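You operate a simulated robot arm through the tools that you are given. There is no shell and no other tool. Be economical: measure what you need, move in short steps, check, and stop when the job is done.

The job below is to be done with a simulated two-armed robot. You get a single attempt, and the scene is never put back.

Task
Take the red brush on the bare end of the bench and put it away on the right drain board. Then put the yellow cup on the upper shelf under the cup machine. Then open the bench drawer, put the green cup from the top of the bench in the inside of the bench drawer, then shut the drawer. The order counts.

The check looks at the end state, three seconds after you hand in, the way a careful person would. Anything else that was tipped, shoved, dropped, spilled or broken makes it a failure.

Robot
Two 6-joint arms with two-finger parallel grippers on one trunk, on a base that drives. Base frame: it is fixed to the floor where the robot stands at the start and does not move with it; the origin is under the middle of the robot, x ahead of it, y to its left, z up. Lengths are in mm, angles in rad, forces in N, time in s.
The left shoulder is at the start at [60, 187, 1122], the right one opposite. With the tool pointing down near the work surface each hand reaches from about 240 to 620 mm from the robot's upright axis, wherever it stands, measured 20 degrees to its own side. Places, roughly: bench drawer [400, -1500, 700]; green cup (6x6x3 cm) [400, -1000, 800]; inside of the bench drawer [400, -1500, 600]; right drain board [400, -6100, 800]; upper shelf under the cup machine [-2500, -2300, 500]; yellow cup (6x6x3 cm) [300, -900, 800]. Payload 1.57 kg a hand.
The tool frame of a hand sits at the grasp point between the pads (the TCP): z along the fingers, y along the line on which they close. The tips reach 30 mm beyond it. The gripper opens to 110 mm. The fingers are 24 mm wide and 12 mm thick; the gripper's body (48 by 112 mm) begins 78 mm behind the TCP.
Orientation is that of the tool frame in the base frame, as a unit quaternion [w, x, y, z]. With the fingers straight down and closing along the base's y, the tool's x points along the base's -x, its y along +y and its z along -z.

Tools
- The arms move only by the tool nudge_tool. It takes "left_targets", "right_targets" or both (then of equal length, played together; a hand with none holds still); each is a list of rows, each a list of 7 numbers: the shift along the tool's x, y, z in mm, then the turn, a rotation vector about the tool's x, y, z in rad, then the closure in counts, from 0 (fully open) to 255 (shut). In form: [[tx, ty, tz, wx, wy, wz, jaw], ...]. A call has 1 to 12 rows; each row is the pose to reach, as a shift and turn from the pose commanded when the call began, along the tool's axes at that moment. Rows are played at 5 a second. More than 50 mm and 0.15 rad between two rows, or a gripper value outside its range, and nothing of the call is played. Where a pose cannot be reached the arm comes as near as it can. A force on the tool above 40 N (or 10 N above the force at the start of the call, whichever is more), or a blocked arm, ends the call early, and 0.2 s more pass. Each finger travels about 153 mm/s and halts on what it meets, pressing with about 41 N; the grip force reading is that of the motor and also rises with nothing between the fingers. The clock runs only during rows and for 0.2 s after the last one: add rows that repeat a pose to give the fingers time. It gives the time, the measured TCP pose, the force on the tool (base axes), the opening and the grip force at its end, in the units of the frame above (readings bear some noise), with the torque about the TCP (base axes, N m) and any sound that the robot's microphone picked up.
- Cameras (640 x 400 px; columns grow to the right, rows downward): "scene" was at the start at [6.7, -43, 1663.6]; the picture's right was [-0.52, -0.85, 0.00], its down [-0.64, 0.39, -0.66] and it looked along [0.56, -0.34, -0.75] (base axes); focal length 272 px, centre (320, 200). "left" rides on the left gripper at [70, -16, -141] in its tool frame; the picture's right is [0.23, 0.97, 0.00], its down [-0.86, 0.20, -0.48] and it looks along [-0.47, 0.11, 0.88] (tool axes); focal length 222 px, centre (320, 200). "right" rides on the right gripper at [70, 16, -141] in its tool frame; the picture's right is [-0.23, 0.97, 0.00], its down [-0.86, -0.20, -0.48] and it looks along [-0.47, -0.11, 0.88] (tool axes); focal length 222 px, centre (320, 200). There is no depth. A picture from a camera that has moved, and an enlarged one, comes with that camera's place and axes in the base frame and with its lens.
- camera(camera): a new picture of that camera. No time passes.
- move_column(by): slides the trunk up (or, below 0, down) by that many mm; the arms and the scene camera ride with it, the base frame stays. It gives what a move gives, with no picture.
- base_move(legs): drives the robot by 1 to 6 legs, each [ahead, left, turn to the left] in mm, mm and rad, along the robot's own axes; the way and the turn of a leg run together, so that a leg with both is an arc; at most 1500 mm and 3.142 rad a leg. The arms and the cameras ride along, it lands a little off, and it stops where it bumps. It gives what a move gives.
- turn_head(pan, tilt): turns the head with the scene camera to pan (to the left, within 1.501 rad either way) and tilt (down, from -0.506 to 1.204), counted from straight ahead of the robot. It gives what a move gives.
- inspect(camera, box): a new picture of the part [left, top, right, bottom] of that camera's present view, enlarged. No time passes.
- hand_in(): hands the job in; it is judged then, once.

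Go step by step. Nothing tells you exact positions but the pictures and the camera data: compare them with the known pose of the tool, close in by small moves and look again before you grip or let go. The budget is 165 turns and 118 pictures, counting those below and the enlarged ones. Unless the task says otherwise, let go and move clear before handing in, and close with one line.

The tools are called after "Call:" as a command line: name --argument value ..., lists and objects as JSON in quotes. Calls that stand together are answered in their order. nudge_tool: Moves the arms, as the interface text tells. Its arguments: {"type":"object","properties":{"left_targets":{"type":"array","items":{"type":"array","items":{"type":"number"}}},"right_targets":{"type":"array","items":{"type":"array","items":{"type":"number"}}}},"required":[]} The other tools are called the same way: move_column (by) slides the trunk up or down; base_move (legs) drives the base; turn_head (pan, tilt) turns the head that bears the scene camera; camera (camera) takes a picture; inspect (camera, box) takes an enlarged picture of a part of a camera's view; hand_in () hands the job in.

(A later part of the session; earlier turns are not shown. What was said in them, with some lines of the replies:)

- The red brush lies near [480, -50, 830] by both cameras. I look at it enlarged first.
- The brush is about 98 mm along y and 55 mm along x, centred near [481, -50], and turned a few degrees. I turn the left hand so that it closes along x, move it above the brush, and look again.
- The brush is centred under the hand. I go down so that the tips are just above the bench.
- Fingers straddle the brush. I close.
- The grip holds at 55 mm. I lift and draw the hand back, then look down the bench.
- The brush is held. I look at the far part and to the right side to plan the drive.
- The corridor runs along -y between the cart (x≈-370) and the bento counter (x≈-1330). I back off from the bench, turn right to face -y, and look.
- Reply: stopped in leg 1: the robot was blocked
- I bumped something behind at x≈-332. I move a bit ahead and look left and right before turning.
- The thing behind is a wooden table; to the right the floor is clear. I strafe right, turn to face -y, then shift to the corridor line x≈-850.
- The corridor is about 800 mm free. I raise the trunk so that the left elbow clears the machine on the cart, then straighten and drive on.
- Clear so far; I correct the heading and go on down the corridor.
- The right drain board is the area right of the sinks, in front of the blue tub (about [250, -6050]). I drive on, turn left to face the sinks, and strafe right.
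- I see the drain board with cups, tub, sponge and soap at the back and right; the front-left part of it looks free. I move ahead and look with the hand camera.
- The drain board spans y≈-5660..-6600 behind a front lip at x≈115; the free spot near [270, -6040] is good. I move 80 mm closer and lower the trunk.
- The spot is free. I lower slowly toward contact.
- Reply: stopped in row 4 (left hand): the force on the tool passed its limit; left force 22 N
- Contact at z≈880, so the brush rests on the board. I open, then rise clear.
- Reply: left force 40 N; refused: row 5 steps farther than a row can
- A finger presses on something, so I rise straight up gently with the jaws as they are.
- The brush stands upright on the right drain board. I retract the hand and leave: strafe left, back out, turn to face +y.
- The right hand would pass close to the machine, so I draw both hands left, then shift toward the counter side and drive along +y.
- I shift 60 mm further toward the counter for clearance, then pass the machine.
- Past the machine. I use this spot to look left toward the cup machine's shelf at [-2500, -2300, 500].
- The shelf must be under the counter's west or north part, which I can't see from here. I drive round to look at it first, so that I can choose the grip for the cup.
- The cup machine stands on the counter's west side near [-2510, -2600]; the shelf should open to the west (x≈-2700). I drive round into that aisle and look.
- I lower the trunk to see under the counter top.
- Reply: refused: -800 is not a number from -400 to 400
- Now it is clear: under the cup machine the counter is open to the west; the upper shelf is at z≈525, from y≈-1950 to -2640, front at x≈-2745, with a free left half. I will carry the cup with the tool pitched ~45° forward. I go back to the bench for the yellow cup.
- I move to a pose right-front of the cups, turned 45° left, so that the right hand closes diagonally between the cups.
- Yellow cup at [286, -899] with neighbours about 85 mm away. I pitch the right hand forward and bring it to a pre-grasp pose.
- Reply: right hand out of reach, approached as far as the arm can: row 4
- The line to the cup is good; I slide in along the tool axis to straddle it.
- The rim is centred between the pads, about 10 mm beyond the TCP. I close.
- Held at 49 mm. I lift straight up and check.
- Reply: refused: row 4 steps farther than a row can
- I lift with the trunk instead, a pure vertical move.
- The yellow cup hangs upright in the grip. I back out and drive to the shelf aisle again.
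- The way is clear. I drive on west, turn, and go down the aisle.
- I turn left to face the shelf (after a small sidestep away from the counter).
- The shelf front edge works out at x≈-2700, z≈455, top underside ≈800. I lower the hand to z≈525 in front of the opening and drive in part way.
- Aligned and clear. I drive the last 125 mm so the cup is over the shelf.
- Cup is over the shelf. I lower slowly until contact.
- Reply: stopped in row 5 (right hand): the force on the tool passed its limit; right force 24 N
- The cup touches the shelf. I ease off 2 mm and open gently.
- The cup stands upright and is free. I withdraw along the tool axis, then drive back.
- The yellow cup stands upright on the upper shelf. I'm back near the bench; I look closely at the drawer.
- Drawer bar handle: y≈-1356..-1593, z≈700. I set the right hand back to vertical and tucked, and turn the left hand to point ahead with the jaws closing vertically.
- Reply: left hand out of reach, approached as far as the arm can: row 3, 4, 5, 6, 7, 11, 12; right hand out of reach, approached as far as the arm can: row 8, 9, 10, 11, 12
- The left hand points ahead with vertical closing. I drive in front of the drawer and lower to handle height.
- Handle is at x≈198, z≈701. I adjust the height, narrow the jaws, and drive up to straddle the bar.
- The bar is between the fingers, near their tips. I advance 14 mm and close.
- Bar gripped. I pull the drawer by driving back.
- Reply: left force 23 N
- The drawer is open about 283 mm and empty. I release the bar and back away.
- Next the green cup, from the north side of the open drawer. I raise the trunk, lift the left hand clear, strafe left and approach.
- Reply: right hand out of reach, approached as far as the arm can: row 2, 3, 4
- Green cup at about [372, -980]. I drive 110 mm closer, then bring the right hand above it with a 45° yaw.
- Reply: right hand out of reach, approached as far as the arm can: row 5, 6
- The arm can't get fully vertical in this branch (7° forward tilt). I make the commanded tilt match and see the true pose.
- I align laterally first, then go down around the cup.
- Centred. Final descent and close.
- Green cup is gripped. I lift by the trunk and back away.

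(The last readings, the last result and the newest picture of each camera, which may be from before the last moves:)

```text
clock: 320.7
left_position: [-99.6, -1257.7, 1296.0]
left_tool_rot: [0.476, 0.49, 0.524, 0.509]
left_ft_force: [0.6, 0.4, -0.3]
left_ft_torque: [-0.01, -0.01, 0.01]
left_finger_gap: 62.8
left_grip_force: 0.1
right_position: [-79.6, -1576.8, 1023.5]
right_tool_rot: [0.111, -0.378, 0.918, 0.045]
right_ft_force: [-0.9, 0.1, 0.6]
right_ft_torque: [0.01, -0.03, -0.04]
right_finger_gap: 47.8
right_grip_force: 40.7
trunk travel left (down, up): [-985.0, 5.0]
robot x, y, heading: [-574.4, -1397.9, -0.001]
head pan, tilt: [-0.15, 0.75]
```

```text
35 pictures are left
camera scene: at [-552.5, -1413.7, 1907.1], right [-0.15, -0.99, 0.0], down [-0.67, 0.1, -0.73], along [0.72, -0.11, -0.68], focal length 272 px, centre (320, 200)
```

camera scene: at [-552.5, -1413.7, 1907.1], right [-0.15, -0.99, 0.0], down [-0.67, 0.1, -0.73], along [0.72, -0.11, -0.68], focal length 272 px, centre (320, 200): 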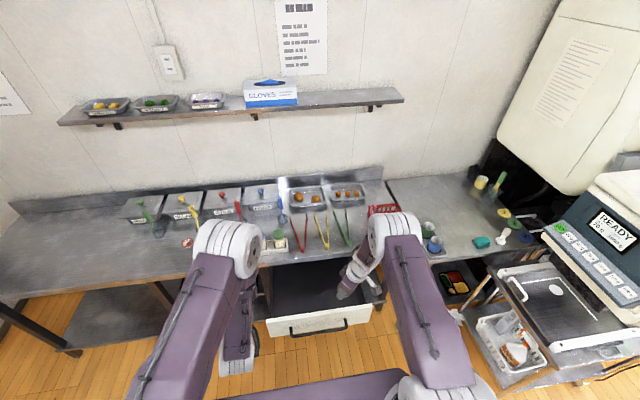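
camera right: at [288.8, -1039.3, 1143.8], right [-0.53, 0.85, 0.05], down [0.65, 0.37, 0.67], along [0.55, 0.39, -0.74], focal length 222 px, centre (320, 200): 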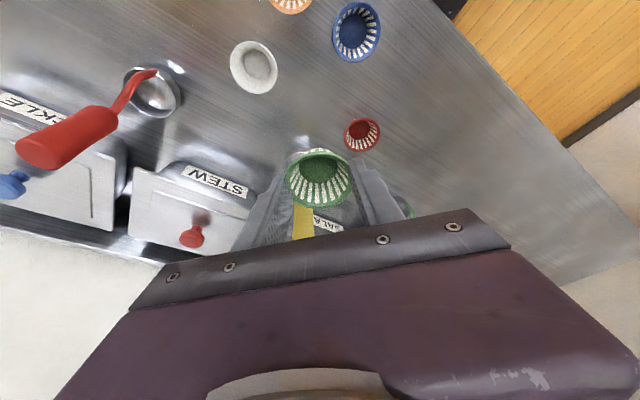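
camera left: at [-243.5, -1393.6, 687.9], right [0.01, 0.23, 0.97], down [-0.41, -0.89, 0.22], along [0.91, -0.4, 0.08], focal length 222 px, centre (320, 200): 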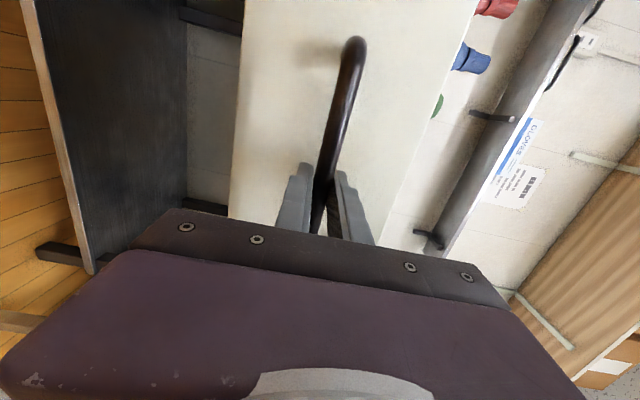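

I move over the drawer's open middle (about [90, -1500]) and lower the trunk part way.

Call:
base_move --legs '[[170, 75, 0]]'

Call:
move_column --by -230

Call:
camera --camera "right"

Call:
camera --camera "scene"

```text
clock: 322.2
left_position: [63.1, -1187.8, 1297.1]
left_tool_rot: [0.477, 0.489, 0.523, 0.509]
left_ft_force: [0.2, 0.7, -0.9]
left_ft_torque: [0.0, 0.03, 0.02]
left_finger_gap: 62.5
left_grip_force: 0.0
right_position: [83.0, -1503.6, 1023.5]
right_tool_rot: [0.112, -0.378, 0.918, 0.045]
right_ft_force: [-0.5, -1.1, -0.2]
right_ft_torque: [0.02, -0.01, 0.01]
right_finger_gap: 47.9
right_grip_force: 41.3
trunk travel left (down, up): [-985.0, 5.0]
robot x, y, heading: [-409.7, -1327.0, -0.006]
head pan, tilt: [-0.15, 0.75]
```

```text
clock: 324.7
left_position: [66.7, -1185.1, 1065.5]
left_tool_rot: [0.477, 0.491, 0.523, 0.508]
left_ft_force: [-0.1, 0.6, 0.6]
left_ft_torque: [0.01, -0.03, 0.03]
left_finger_gap: 62.8
left_grip_force: 0.0
right_position: [86.2, -1502.5, 792.6]
right_tool_rot: [0.111, -0.378, 0.918, 0.045]
right_ft_force: [0.7, 0.6, -0.5]
right_ft_torque: [0.03, 0.02, 0.0]
right_finger_gap: 47.9
right_grip_force: 40.5
trunk travel left (down, up): [-755.0, 235.0]
robot x, y, heading: [-407.5, -1323.8, -0.005]
head pan, tilt: [-0.15, 0.75]
```

```text
34 pictures are left
camera right: at [1.2, -1562.5, 913.9], right [-0.53, 0.85, 0.05], down [0.65, 0.36, 0.67], along [0.55, 0.39, -0.74], focal length 222 px, centre (320, 200)
```

right: 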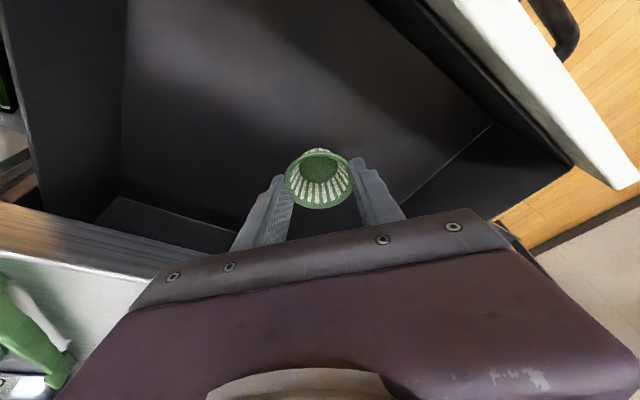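

```text
33 pictures are left
camera scene: at [-386.7, -1340.4, 1677.1], right [-0.15, -0.99, 0.0], down [-0.67, 0.11, -0.73], along [0.72, -0.11, -0.68], focal length 272 px, centre (320, 200)
```

scene: 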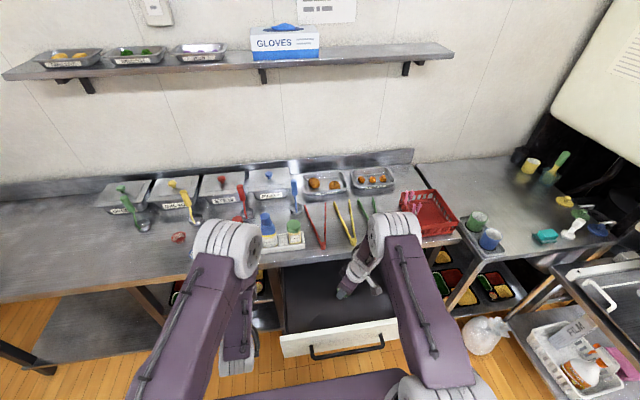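

Call:
move_column --by -70

Call:
nudge_tool --right_targets '[[3.6, 0, 14.6, 0, 0, 0, 180], [6, 0, 24.3, 0, 0, 0, 180], [7.6, 0, 31, 0, 0, 0, 180], [8.6, 0, 35, 0, 0, 0, 180], [9.5, 0, 38.8, 0, 0, 0, 180], [10.5, 0, 42.7, 0, 0, 0, 180], [11.4, 0, 46.6, 0, 0, 0, 180], [12.4, 0, 50.5, 0, 0, 0, 180]]'

Call:
camera --camera "right"

```text
clock: 325.7
left_position: [65.6, -1184.9, 995.3]
left_tool_rot: [0.477, 0.49, 0.524, 0.508]
left_ft_force: [-0.2, -0.4, 0.6]
left_ft_torque: [-0.03, 0.02, 0.0]
left_finger_gap: 62.5
left_grip_force: 0.1
right_position: [85.4, -1503.6, 721.6]
right_tool_rot: [0.111, -0.379, 0.918, 0.045]
right_ft_force: [-0.5, 0.9, 0.5]
right_ft_torque: [0.0, 0.0, 0.0]
right_finger_gap: 47.8
right_grip_force: 41.5
trunk travel left (down, up): [-685.0, 305.0]
robot x, y, heading: [-404.0, -1324.3, -0.01]
head pan, tilt: [-0.15, 0.75]
```

```text
clock: 327.5
left_position: [66.7, -1185.4, 995.6]
left_tool_rot: [0.476, 0.49, 0.524, 0.508]
left_ft_force: [-0.6, 0.1, 0.2]
left_ft_torque: [0.02, 0.0, 0.04]
left_finger_gap: 62.6
left_grip_force: 0.0
right_position: [85.1, -1502.8, 670.1]
right_tool_rot: [0.111, -0.379, 0.918, 0.044]
right_ft_force: [0.0, 0.0, 0.2]
right_ft_torque: [0.0, -0.01, 0.0]
right_finger_gap: 47.8
right_grip_force: 40.9
trunk travel left (down, up): [-685.0, 305.0]
robot x, y, heading: [-410.9, -1322.3, -0.004]
head pan, tilt: [-0.15, 0.75]
```

```text
32 pictures are left
camera right: at [0.7, -1562.0, 791.1], right [-0.53, 0.85, 0.05], down [0.65, 0.36, 0.67], along [0.55, 0.39, -0.74], focal length 222 px, centre (320, 200)
```

right: 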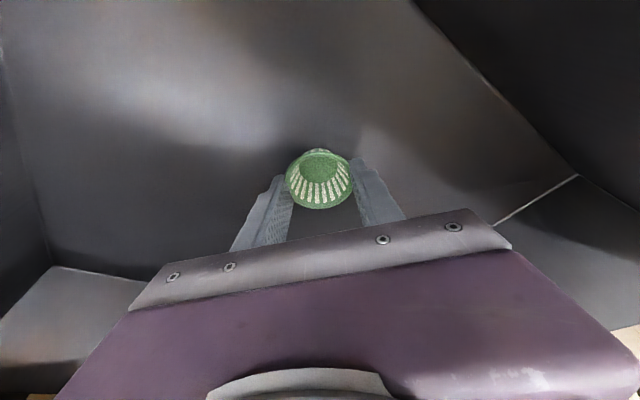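

No contact yet; I go on slowly.

Call:
nudge_tool --right_targets '[[1, 0, 3.9, 0, 0, 0, 180], [1.9, 0, 7.8, 0, 0, 0, 180], [2.9, 0, 11.7, 0, 0, 0, 180], [3.8, 0, 15.5, 0, 0, 0, 180], [4.8, 0, 19.4, 0, 0, 0, 180], [5.7, 0, 23.3, 0, 0, 0, 180], [6.7, 0, 27.2, 0, 0, 0, 180]]'

Call:
camera --camera "right"

```text
clock: 328.4
left_position: [64.9, -1185.2, 996.8]
left_tool_rot: [0.477, 0.49, 0.524, 0.508]
left_ft_force: [-0.2, 0.3, -1.3]
left_ft_torque: [-0.02, -0.02, 0.0]
left_finger_gap: 62.7
left_grip_force: 0.0
right_position: [90.2, -1503.1, 661.8]
right_tool_rot: [0.116, -0.377, 0.918, 0.043]
right_ft_force: [0.5, 1.7, 24.3]
right_ft_torque: [0.27, 0.27, -0.03]
right_finger_gap: 48.0
right_grip_force: 41.4
trunk travel left (down, up): [-685.0, 305.0]
robot x, y, heading: [-407.4, -1325.0, -0.004]
head pan, tilt: [-0.15, 0.75]
stopped in row 4 (right hand): the force on the tool passed its limit (the readings are from after the stop); the commanded pose is now the measured one
```

```text
31 pictures are left
camera right: at [3.7, -1561.9, 782.4], right [-0.53, 0.85, 0.05], down [0.64, 0.36, 0.68], along [0.56, 0.39, -0.74], focal length 222 px, centre (320, 200)
```

right: 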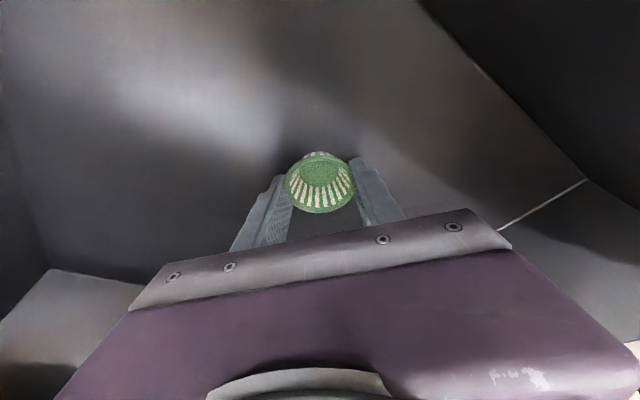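

Contact with the drawer floor. I ease up 2 mm and open gently.

Call:
nudge_tool --right_targets '[[-0.5, 0, -2, 0, 0, 0, 180], [-0.5, 0, -2, 0, 0, 0, 130], [-0.5, 0, -2, 0, 0, 0, 100], [-0.5, 0, -2, 0, 0, 0, 60], [-0.5, 0, -2, 0, 0, 0, 40], [-0.5, 0, -2, 0, 0, 0, 40]]'

Call:
camera --camera "right"

```text
clock: 329.8
left_position: [64.9, -1185.1, 995.4]
left_tool_rot: [0.477, 0.49, 0.524, 0.507]
left_ft_force: [-0.2, 0.0, -0.1]
left_ft_torque: [-0.01, 0.0, -0.03]
left_finger_gap: 62.7
left_grip_force: 0.1
right_position: [87.4, -1503.5, 661.8]
right_tool_rot: [0.113, -0.378, 0.918, 0.045]
right_ft_force: [0.2, -4.1, 8.7]
right_ft_torque: [0.18, 0.32, 0.1]
right_finger_gap: 90.4
right_grip_force: 0.0
trunk travel left (down, up): [-685.0, 305.0]
robot x, y, heading: [-403.9, -1324.0, -0.004]
head pan, tilt: [-0.15, 0.75]
```

```text
30 pictures are left
camera right: at [2.5, -1562.7, 782.8], right [-0.53, 0.85, 0.05], down [0.65, 0.36, 0.67], along [0.55, 0.39, -0.74], focal length 222 px, centre (320, 200)
```

right: 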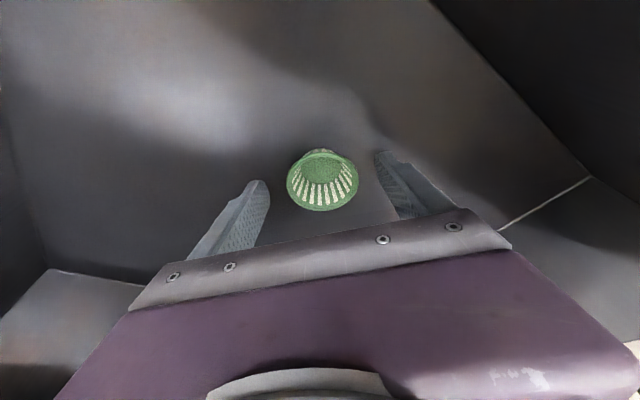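

The cup stands free in the drawer. I withdraw straight out along the tool axis, then raise the trunk.

Call:
nudge_tool --right_targets '[[0, 0, -10, 0, 0, 0, 40], [0, 0, -30, 0, 0, 0, 40], [0, 0, -60, 0, 0, 0, 40], [0, 0, -60, 0, 0, 0, 40]]'

Call:
move_column --by 250

Call:
camera --camera "right"

```text
clock: 330.8
left_position: [66.4, -1186.0, 995.7]
left_tool_rot: [0.476, 0.49, 0.524, 0.508]
left_ft_force: [-0.2, -0.2, 0.2]
left_ft_torque: [0.02, -0.01, 0.0]
left_finger_gap: 62.5
left_grip_force: 0.1
right_position: [78.5, -1514.4, 719.9]
right_tool_rot: [0.113, -0.379, 0.917, 0.045]
right_ft_force: [-0.2, -0.7, 0.2]
right_ft_torque: [0.0, 0.04, -0.01]
right_finger_gap: 93.1
right_grip_force: 0.0
trunk travel left (down, up): [-685.0, 305.0]
robot x, y, heading: [-408.8, -1322.4, -0.005]
head pan, tilt: [-0.15, 0.75]
```

```text
clock: 333.4
left_position: [66.7, -1185.7, 1245.6]
left_tool_rot: [0.477, 0.49, 0.525, 0.508]
left_ft_force: [0.6, -0.2, -0.8]
left_ft_torque: [-0.04, 0.0, 0.02]
left_finger_gap: 62.4
left_grip_force: 0.1
right_position: [78.5, -1513.9, 969.5]
right_tool_rot: [0.114, -0.379, 0.917, 0.045]
right_ft_force: [-0.1, 0.4, 0.1]
right_ft_torque: [-0.01, 0.01, -0.03]
right_finger_gap: 92.5
right_grip_force: 0.1
trunk travel left (down, up): [-935.0, 55.0]
robot x, y, heading: [-407.0, -1324.0, -0.002]
head pan, tilt: [-0.15, 0.75]
```

```text
29 pictures are left
camera right: at [-7.2, -1573.2, 1090.2], right [-0.53, 0.85, 0.05], down [0.65, 0.36, 0.67], along [0.55, 0.39, -0.74], focal length 222 px, centre (320, 200)
```

right: 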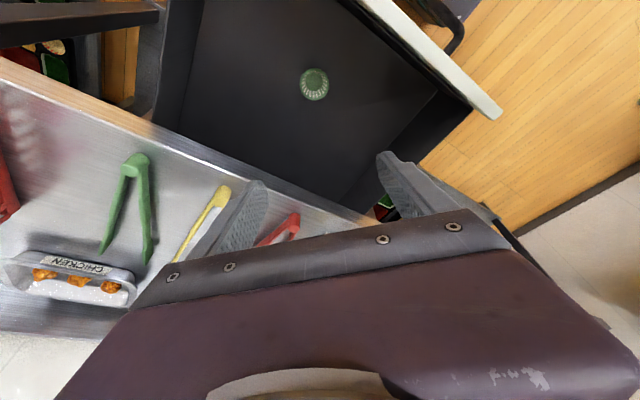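

The green cup stands upright in the drawer. I back off, tuck the right hand, restore the left hand's handle pose, and line up with the handle.

Call:
base_move --legs '[[-400, 0, 0], [0, -272, 0.002]]'

Call:
nudge_tool --left_targets '[[0, -17, 4, 0, 0, 0, 110], [0, -34, 8, 0, 0, 0, 110], [0, -51, 12, 0, 0, 0, 110], [0, -68, 17, 0, 0, 0, 110], [0, -85, 21, 0, 0, 0, 110], [0, -103, 25, 0, 0, 0, 110], [0, -120, 30, 0, 0, 0, 110]]' --right_targets '[[11, 19, -34, 0, 0, 0.11, 40], [22, 38, -68, 0, 0, 0.22, 40], [34, 57, -101, 0, 0, 0.33, 40], [45, 76, -135, 0, 0, 0.44, 40], [56, 96, -169, 0, 0, 0.55, 40], [68, 115, -203, 0, 0, 0.66, 40], [79, 134, -237, 0, 0, 0.77, 40]]'

Call:
move_column --by -400

Call:
turn_head --pan 0.1 --tilt 0.7

Call:
camera --camera "scene"

Call:
camera --camera "left"

```text
clock: 337.4
left_position: [-334.3, -1456.6, 1245.4]
left_tool_rot: [0.478, 0.491, 0.524, 0.507]
left_ft_force: [-0.2, 0.6, 0.1]
left_ft_torque: [-0.01, 0.0, -0.03]
left_finger_gap: 62.9
left_grip_force: 0.0
right_position: [-324.7, -1787.1, 969.8]
right_tool_rot: [0.113, -0.377, 0.918, 0.043]
right_ft_force: [-0.4, -0.5, 1.1]
right_ft_torque: [-0.04, 0.01, -0.01]
right_finger_gap: 92.9
right_grip_force: 0.1
trunk travel left (down, up): [-935.0, 55.0]
robot x, y, heading: [-807.1, -1598.7, -0.006]
head pan, tilt: [-0.15, 0.75]
```

```text
clock: 339.0
left_position: [-308.5, -1458.4, 1126.2]
left_tool_rot: [0.478, 0.491, 0.523, 0.507]
left_ft_force: [0.2, -0.1, -0.4]
left_ft_torque: [-0.01, 0.01, 0.02]
left_finger_gap: 62.5
left_grip_force: 0.0
right_position: [-494.5, -1793.0, 1179.9]
right_tool_rot: [0.087, -0.004, 0.993, 0.085]
right_ft_force: [-0.4, -1.2, -0.2]
right_ft_torque: [0.01, 0.01, -0.02]
right_finger_gap: 92.9
right_grip_force: 0.1
right hand out of reach, approached as far as the arm can: row 7
trunk travel left (down, up): [-935.0, 55.0]
robot x, y, heading: [-809.3, -1602.1, -0.011]
head pan, tilt: [-0.15, 0.75]
```

```text
clock: 342.9
left_position: [-307.3, -1459.5, 725.5]
left_tool_rot: [0.478, 0.491, 0.523, 0.507]
left_ft_force: [-0.3, 0.3, -0.2]
left_ft_torque: [0.01, 0.03, -0.01]
left_finger_gap: 62.7
left_grip_force: 0.1
right_position: [-494.3, -1792.6, 779.2]
right_tool_rot: [0.087, -0.004, 0.993, 0.084]
right_ft_force: [-0.6, -1.1, -0.1]
right_ft_torque: [0.0, 0.03, 0.0]
right_finger_gap: 92.8
right_grip_force: 0.2
trunk travel left (down, up): [-535.0, 455.0]
robot x, y, heading: [-808.9, -1595.6, -0.009]
head pan, tilt: [-0.15, 0.75]
```

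```text
clock: 343.6
left_position: [-307.1, -1459.8, 725.1]
left_tool_rot: [0.477, 0.492, 0.523, 0.507]
left_ft_force: [0.8, 0.1, -0.7]
left_ft_torque: [0.01, 0.01, 0.0]
left_finger_gap: 62.6
left_grip_force: 0.1
right_position: [-493.8, -1793.3, 778.2]
right_tool_rot: [0.088, -0.004, 0.993, 0.084]
right_ft_force: [-0.1, 0.3, 0.9]
right_ft_torque: [-0.04, 0.03, 0.0]
right_finger_gap: 92.8
right_grip_force: 0.1
trunk travel left (down, up): [-535.0, 455.0]
robot x, y, heading: [-806.6, -1596.3, -0.011]
head pan, tilt: [0.099, 0.7]
```

```text
28 pictures are left
camera scene: at [-784.7, -1593.0, 1461.3], right [0.09, -1.0, 0.0], down [-0.64, -0.06, -0.76], along [0.76, 0.07, -0.64], focal length 272 px, centre (320, 200)
```

scene: 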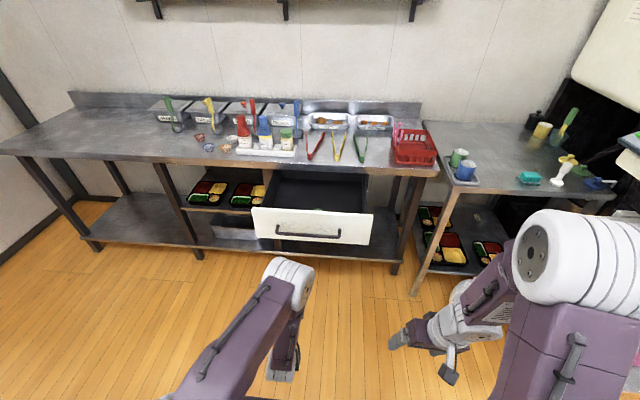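

```text
27 pictures are left
camera left: at [-453.8, -1398.7, 712.9], right [0.02, 0.23, 0.97], down [-0.42, -0.88, 0.22], along [0.91, -0.41, 0.08], focal length 222 px, centre (320, 200)
```

left: 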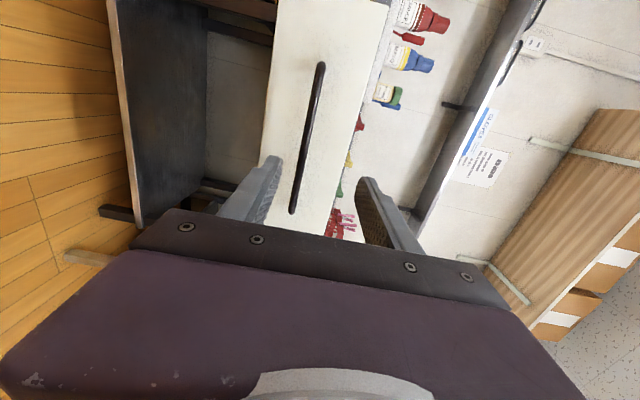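

I lower 24 mm and drive ahead to the bar.

Call:
move_column --by -24

Call:
base_move --legs '[[204, 0, 0.008]]'

Call:
camera --camera "left"

```text
clock: 344.3
left_position: [-308.1, -1459.5, 700.7]
left_tool_rot: [0.478, 0.492, 0.522, 0.507]
left_ft_force: [0.1, -0.3, 0.1]
left_ft_torque: [-0.03, 0.0, 0.01]
left_finger_gap: 62.7
left_grip_force: 0.3
right_position: [-492.0, -1794.0, 753.6]
right_tool_rot: [0.087, -0.004, 0.993, 0.084]
right_ft_force: [0.0, 0.7, 0.8]
right_ft_torque: [-0.01, -0.03, 0.03]
right_finger_gap: 92.7
right_grip_force: 0.1
trunk travel left (down, up): [-511.0, 479.0]
robot x, y, heading: [-808.4, -1600.5, -0.009]
head pan, tilt: [0.099, 0.7]
```

```text
clock: 345.9
left_position: [-104.2, -1454.6, 700.2]
left_tool_rot: [0.475, 0.489, 0.527, 0.508]
left_ft_force: [0.6, -0.7, -0.4]
left_ft_torque: [0.01, -0.01, 0.01]
left_finger_gap: 62.9
left_grip_force: 0.0
right_position: [-284.8, -1790.2, 753.2]
right_tool_rot: [0.087, -0.01, 0.993, 0.084]
right_ft_force: [1.1, -0.5, 0.1]
right_ft_torque: [0.0, 0.01, -0.05]
right_finger_gap: 92.7
right_grip_force: 0.0
trunk travel left (down, up): [-511.0, 479.0]
robot x, y, heading: [-601.1, -1597.8, 0.005]
head pan, tilt: [0.099, 0.7]
```

```text
26 pictures are left
camera left: at [-249.0, -1395.7, 688.5], right [0.01, 0.23, 0.97], down [-0.41, -0.89, 0.22], along [0.91, -0.4, 0.08], focal length 222 px, centre (320, 200)
```

left: 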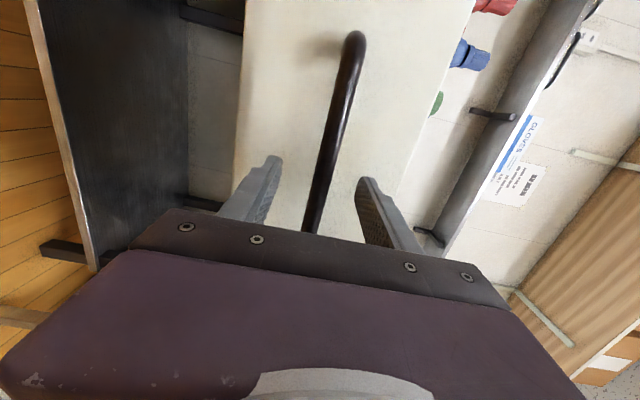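

Call:
nudge_tool --left_targets '[[0, 0, 6, 0, 0, 0, 110], [0, 0, 6, 0, 0, 0, 180], [0, 0, 6, 0, 0, 0, 255], [0, 0, 6, 0, 0, 0, 255]]'

Call:
base_move --legs '[[140, 0, 0], [130, 0, 0]]'

Call:
camera --camera "scene"

```text
clock: 346.9
left_position: [-96.9, -1454.9, 700.2]
left_tool_rot: [0.474, 0.489, 0.527, 0.509]
left_ft_force: [0.0, 0.0, -5.6]
left_ft_torque: [0.36, -0.01, -0.2]
left_finger_gap: 13.5
left_grip_force: 30.3
right_position: [-284.6, -1789.3, 753.2]
right_tool_rot: [0.086, -0.009, 0.993, 0.084]
right_ft_force: [-0.6, -0.5, 0.2]
right_ft_torque: [0.0, 0.0, 0.03]
right_finger_gap: 92.4
right_grip_force: 0.1
trunk travel left (down, up): [-511.0, 479.0]
robot x, y, heading: [-603.3, -1603.0, 0.0]
head pan, tilt: [0.099, 0.7]
```

```text
clock: 349.1
left_position: [174.2, -1455.4, 699.5]
left_tool_rot: [0.474, 0.489, 0.526, 0.509]
left_ft_force: [-0.1, -10.2, -7.0]
left_ft_torque: [0.26, 0.11, -0.24]
left_finger_gap: 13.8
left_grip_force: 30.6
right_position: [-15.6, -1790.3, 753.4]
right_tool_rot: [0.086, -0.01, 0.993, 0.085]
right_ft_force: [-0.1, 0.2, -0.5]
right_ft_torque: [-0.01, 0.04, 0.02]
right_finger_gap: 92.7
right_grip_force: 0.0
trunk travel left (down, up): [-511.0, 479.0]
robot x, y, heading: [-337.1, -1600.0, 0.002]
head pan, tilt: [0.099, 0.7]
```

```text
25 pictures are left
camera scene: at [-306.8, -1593.8, 1437.2], right [0.1, -0.99, 0.0], down [-0.64, -0.06, -0.76], along [0.76, 0.08, -0.65], focal length 272 px, centre (320, 200)
```

scene: 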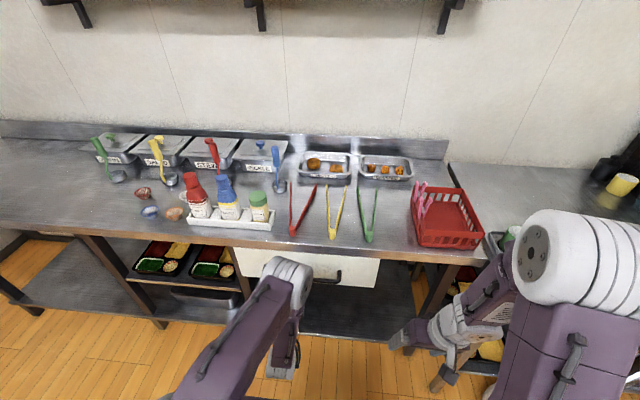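

About 13 mm left. I push the rest with the arm until it seats.

Call:
nudge_tool --left_targets '[[0, 0, 5, 0, 0, 0, 255], [0, 0, 10, 0, 0, 0, 255], [0, 0, 13, 0, 0, 0, 255], [0, 0, 16, 0, 0, 0, 255], [0, 0, 19, 0, 0, 0, 255]]'

Call:
camera --camera "left"

```text
clock: 350.4
left_position: [190.1, -1452.3, 698.8]
left_tool_rot: [0.474, 0.49, 0.526, 0.509]
left_ft_force: [-18.3, -8.2, -11.0]
left_ft_torque: [0.19, 0.06, -0.06]
left_finger_gap: 14.0
left_grip_force: 30.7
right_position: [-16.5, -1789.9, 753.1]
right_tool_rot: [0.087, -0.009, 0.993, 0.085]
right_ft_force: [0.2, 0.5, -0.2]
right_ft_torque: [0.0, 0.01, -0.04]
right_finger_gap: 92.9
right_grip_force: 0.1
trunk travel left (down, up): [-511.0, 479.0]
robot x, y, heading: [-337.0, -1594.4, 0.001]
head pan, tilt: [0.099, 0.7]
```

```text
24 pictures are left
camera left: at [42.9, -1393.4, 688.4], right [0.02, 0.23, 0.97], down [-0.41, -0.89, 0.22], along [0.91, -0.4, 0.08], focal length 222 px, centre (320, 200)
```

left: 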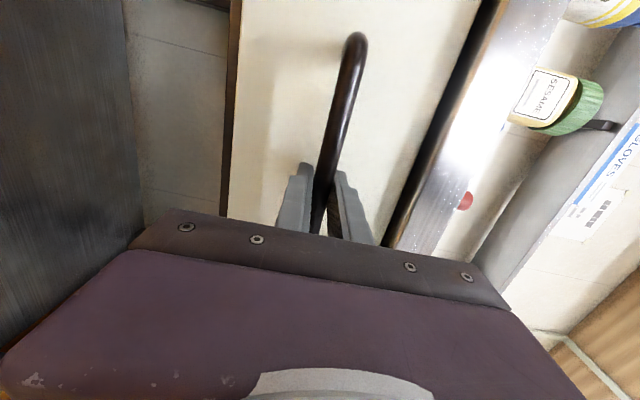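

It is seated (reaction force, TCP back at the first position). I release and back off.

Call:
nudge_tool --left_targets '[[0, 0, 0, 0, 0, 0, 200], [0, 0, 0, 0, 0, 0, 120], [0, 0, 0, 0, 0, 0, 110], [0, 0, 0, 0, 0, 0, 110]]'

Call:
base_move --legs '[[-350, 0, 0]]'

Call:
camera --camera "scene"

Call:
inspect --camera "scene" --box '[130, 90, 430, 280]'

```text
clock: 351.4
left_position: [192.1, -1451.7, 700.2]
left_tool_rot: [0.475, 0.489, 0.526, 0.509]
left_ft_force: [-0.4, 0.5, -0.4]
left_ft_torque: [0.0, 0.01, -0.01]
left_finger_gap: 62.4
left_grip_force: 0.1
right_position: [-16.4, -1790.5, 754.9]
right_tool_rot: [0.087, -0.009, 0.993, 0.084]
right_ft_force: [0.3, -0.4, -0.2]
right_ft_torque: [-0.02, -0.02, 0.04]
right_finger_gap: 92.8
right_grip_force: 0.1
trunk travel left (down, up): [-511.0, 479.0]
robot x, y, heading: [-333.4, -1598.1, 0.006]
head pan, tilt: [0.099, 0.7]
```

```text
clock: 353.6
left_position: [-161.6, -1452.1, 700.4]
left_tool_rot: [0.475, 0.488, 0.525, 0.51]
left_ft_force: [-0.2, -0.2, 0.0]
left_ft_torque: [0.0, 0.01, -0.01]
left_finger_gap: 62.7
left_grip_force: 0.1
right_position: [-367.9, -1790.8, 755.3]
right_tool_rot: [0.088, -0.01, 0.992, 0.085]
right_ft_force: [-0.4, 0.1, 0.4]
right_ft_torque: [0.0, -0.02, 0.01]
right_finger_gap: 92.7
right_grip_force: 0.0
trunk travel left (down, up): [-511.0, 479.0]
robot x, y, heading: [-685.1, -1599.3, 0.006]
head pan, tilt: [0.099, 0.7]
```

```text
23 pictures are left
camera scene: at [-662.0, -1593.5, 1437.3], right [0.1, -0.99, 0.0], down [-0.64, -0.07, -0.77], along [0.76, 0.08, -0.64], focal length 272 px, centre (320, 200)
```

scene: 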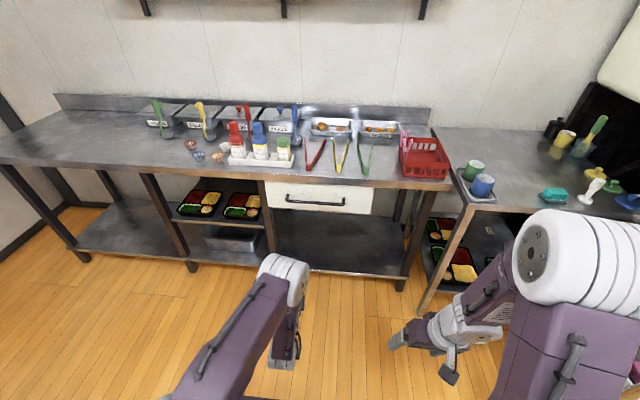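

```text
2.11 times, centred on (280, 185) of scene
camera zoom: at [-662.0, -1593.5, 1437.3], right [0.1, -0.99, 0.0], down [-0.64, -0.07, -0.77], along [0.76, 0.08, -0.64], focal length 573 px, centre (404, 232)
```

zoom: 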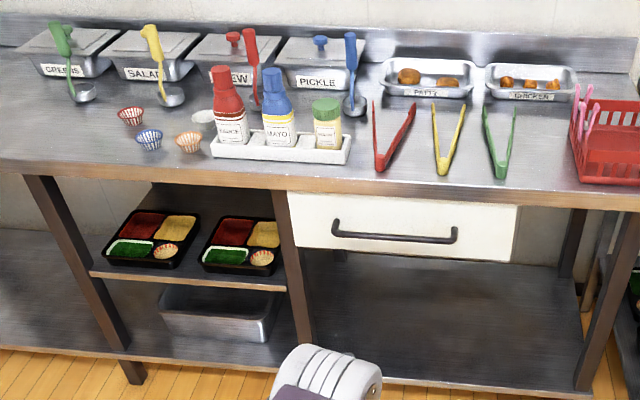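

The drawer is shut, the other cups on the bench stand undisturbed, and both hands are clear. I hand in.

Call:
hand_in

```text
The job is handed in.
```

The red brush is on the right drain board, the yellow cup is on the upper shelf under the cup machine, and the green cup is in the shut bench drawer, done in that order. While backing up early on, the base briefly bumped something behind it, most likely the wooden table, and I saw nothing displaced.
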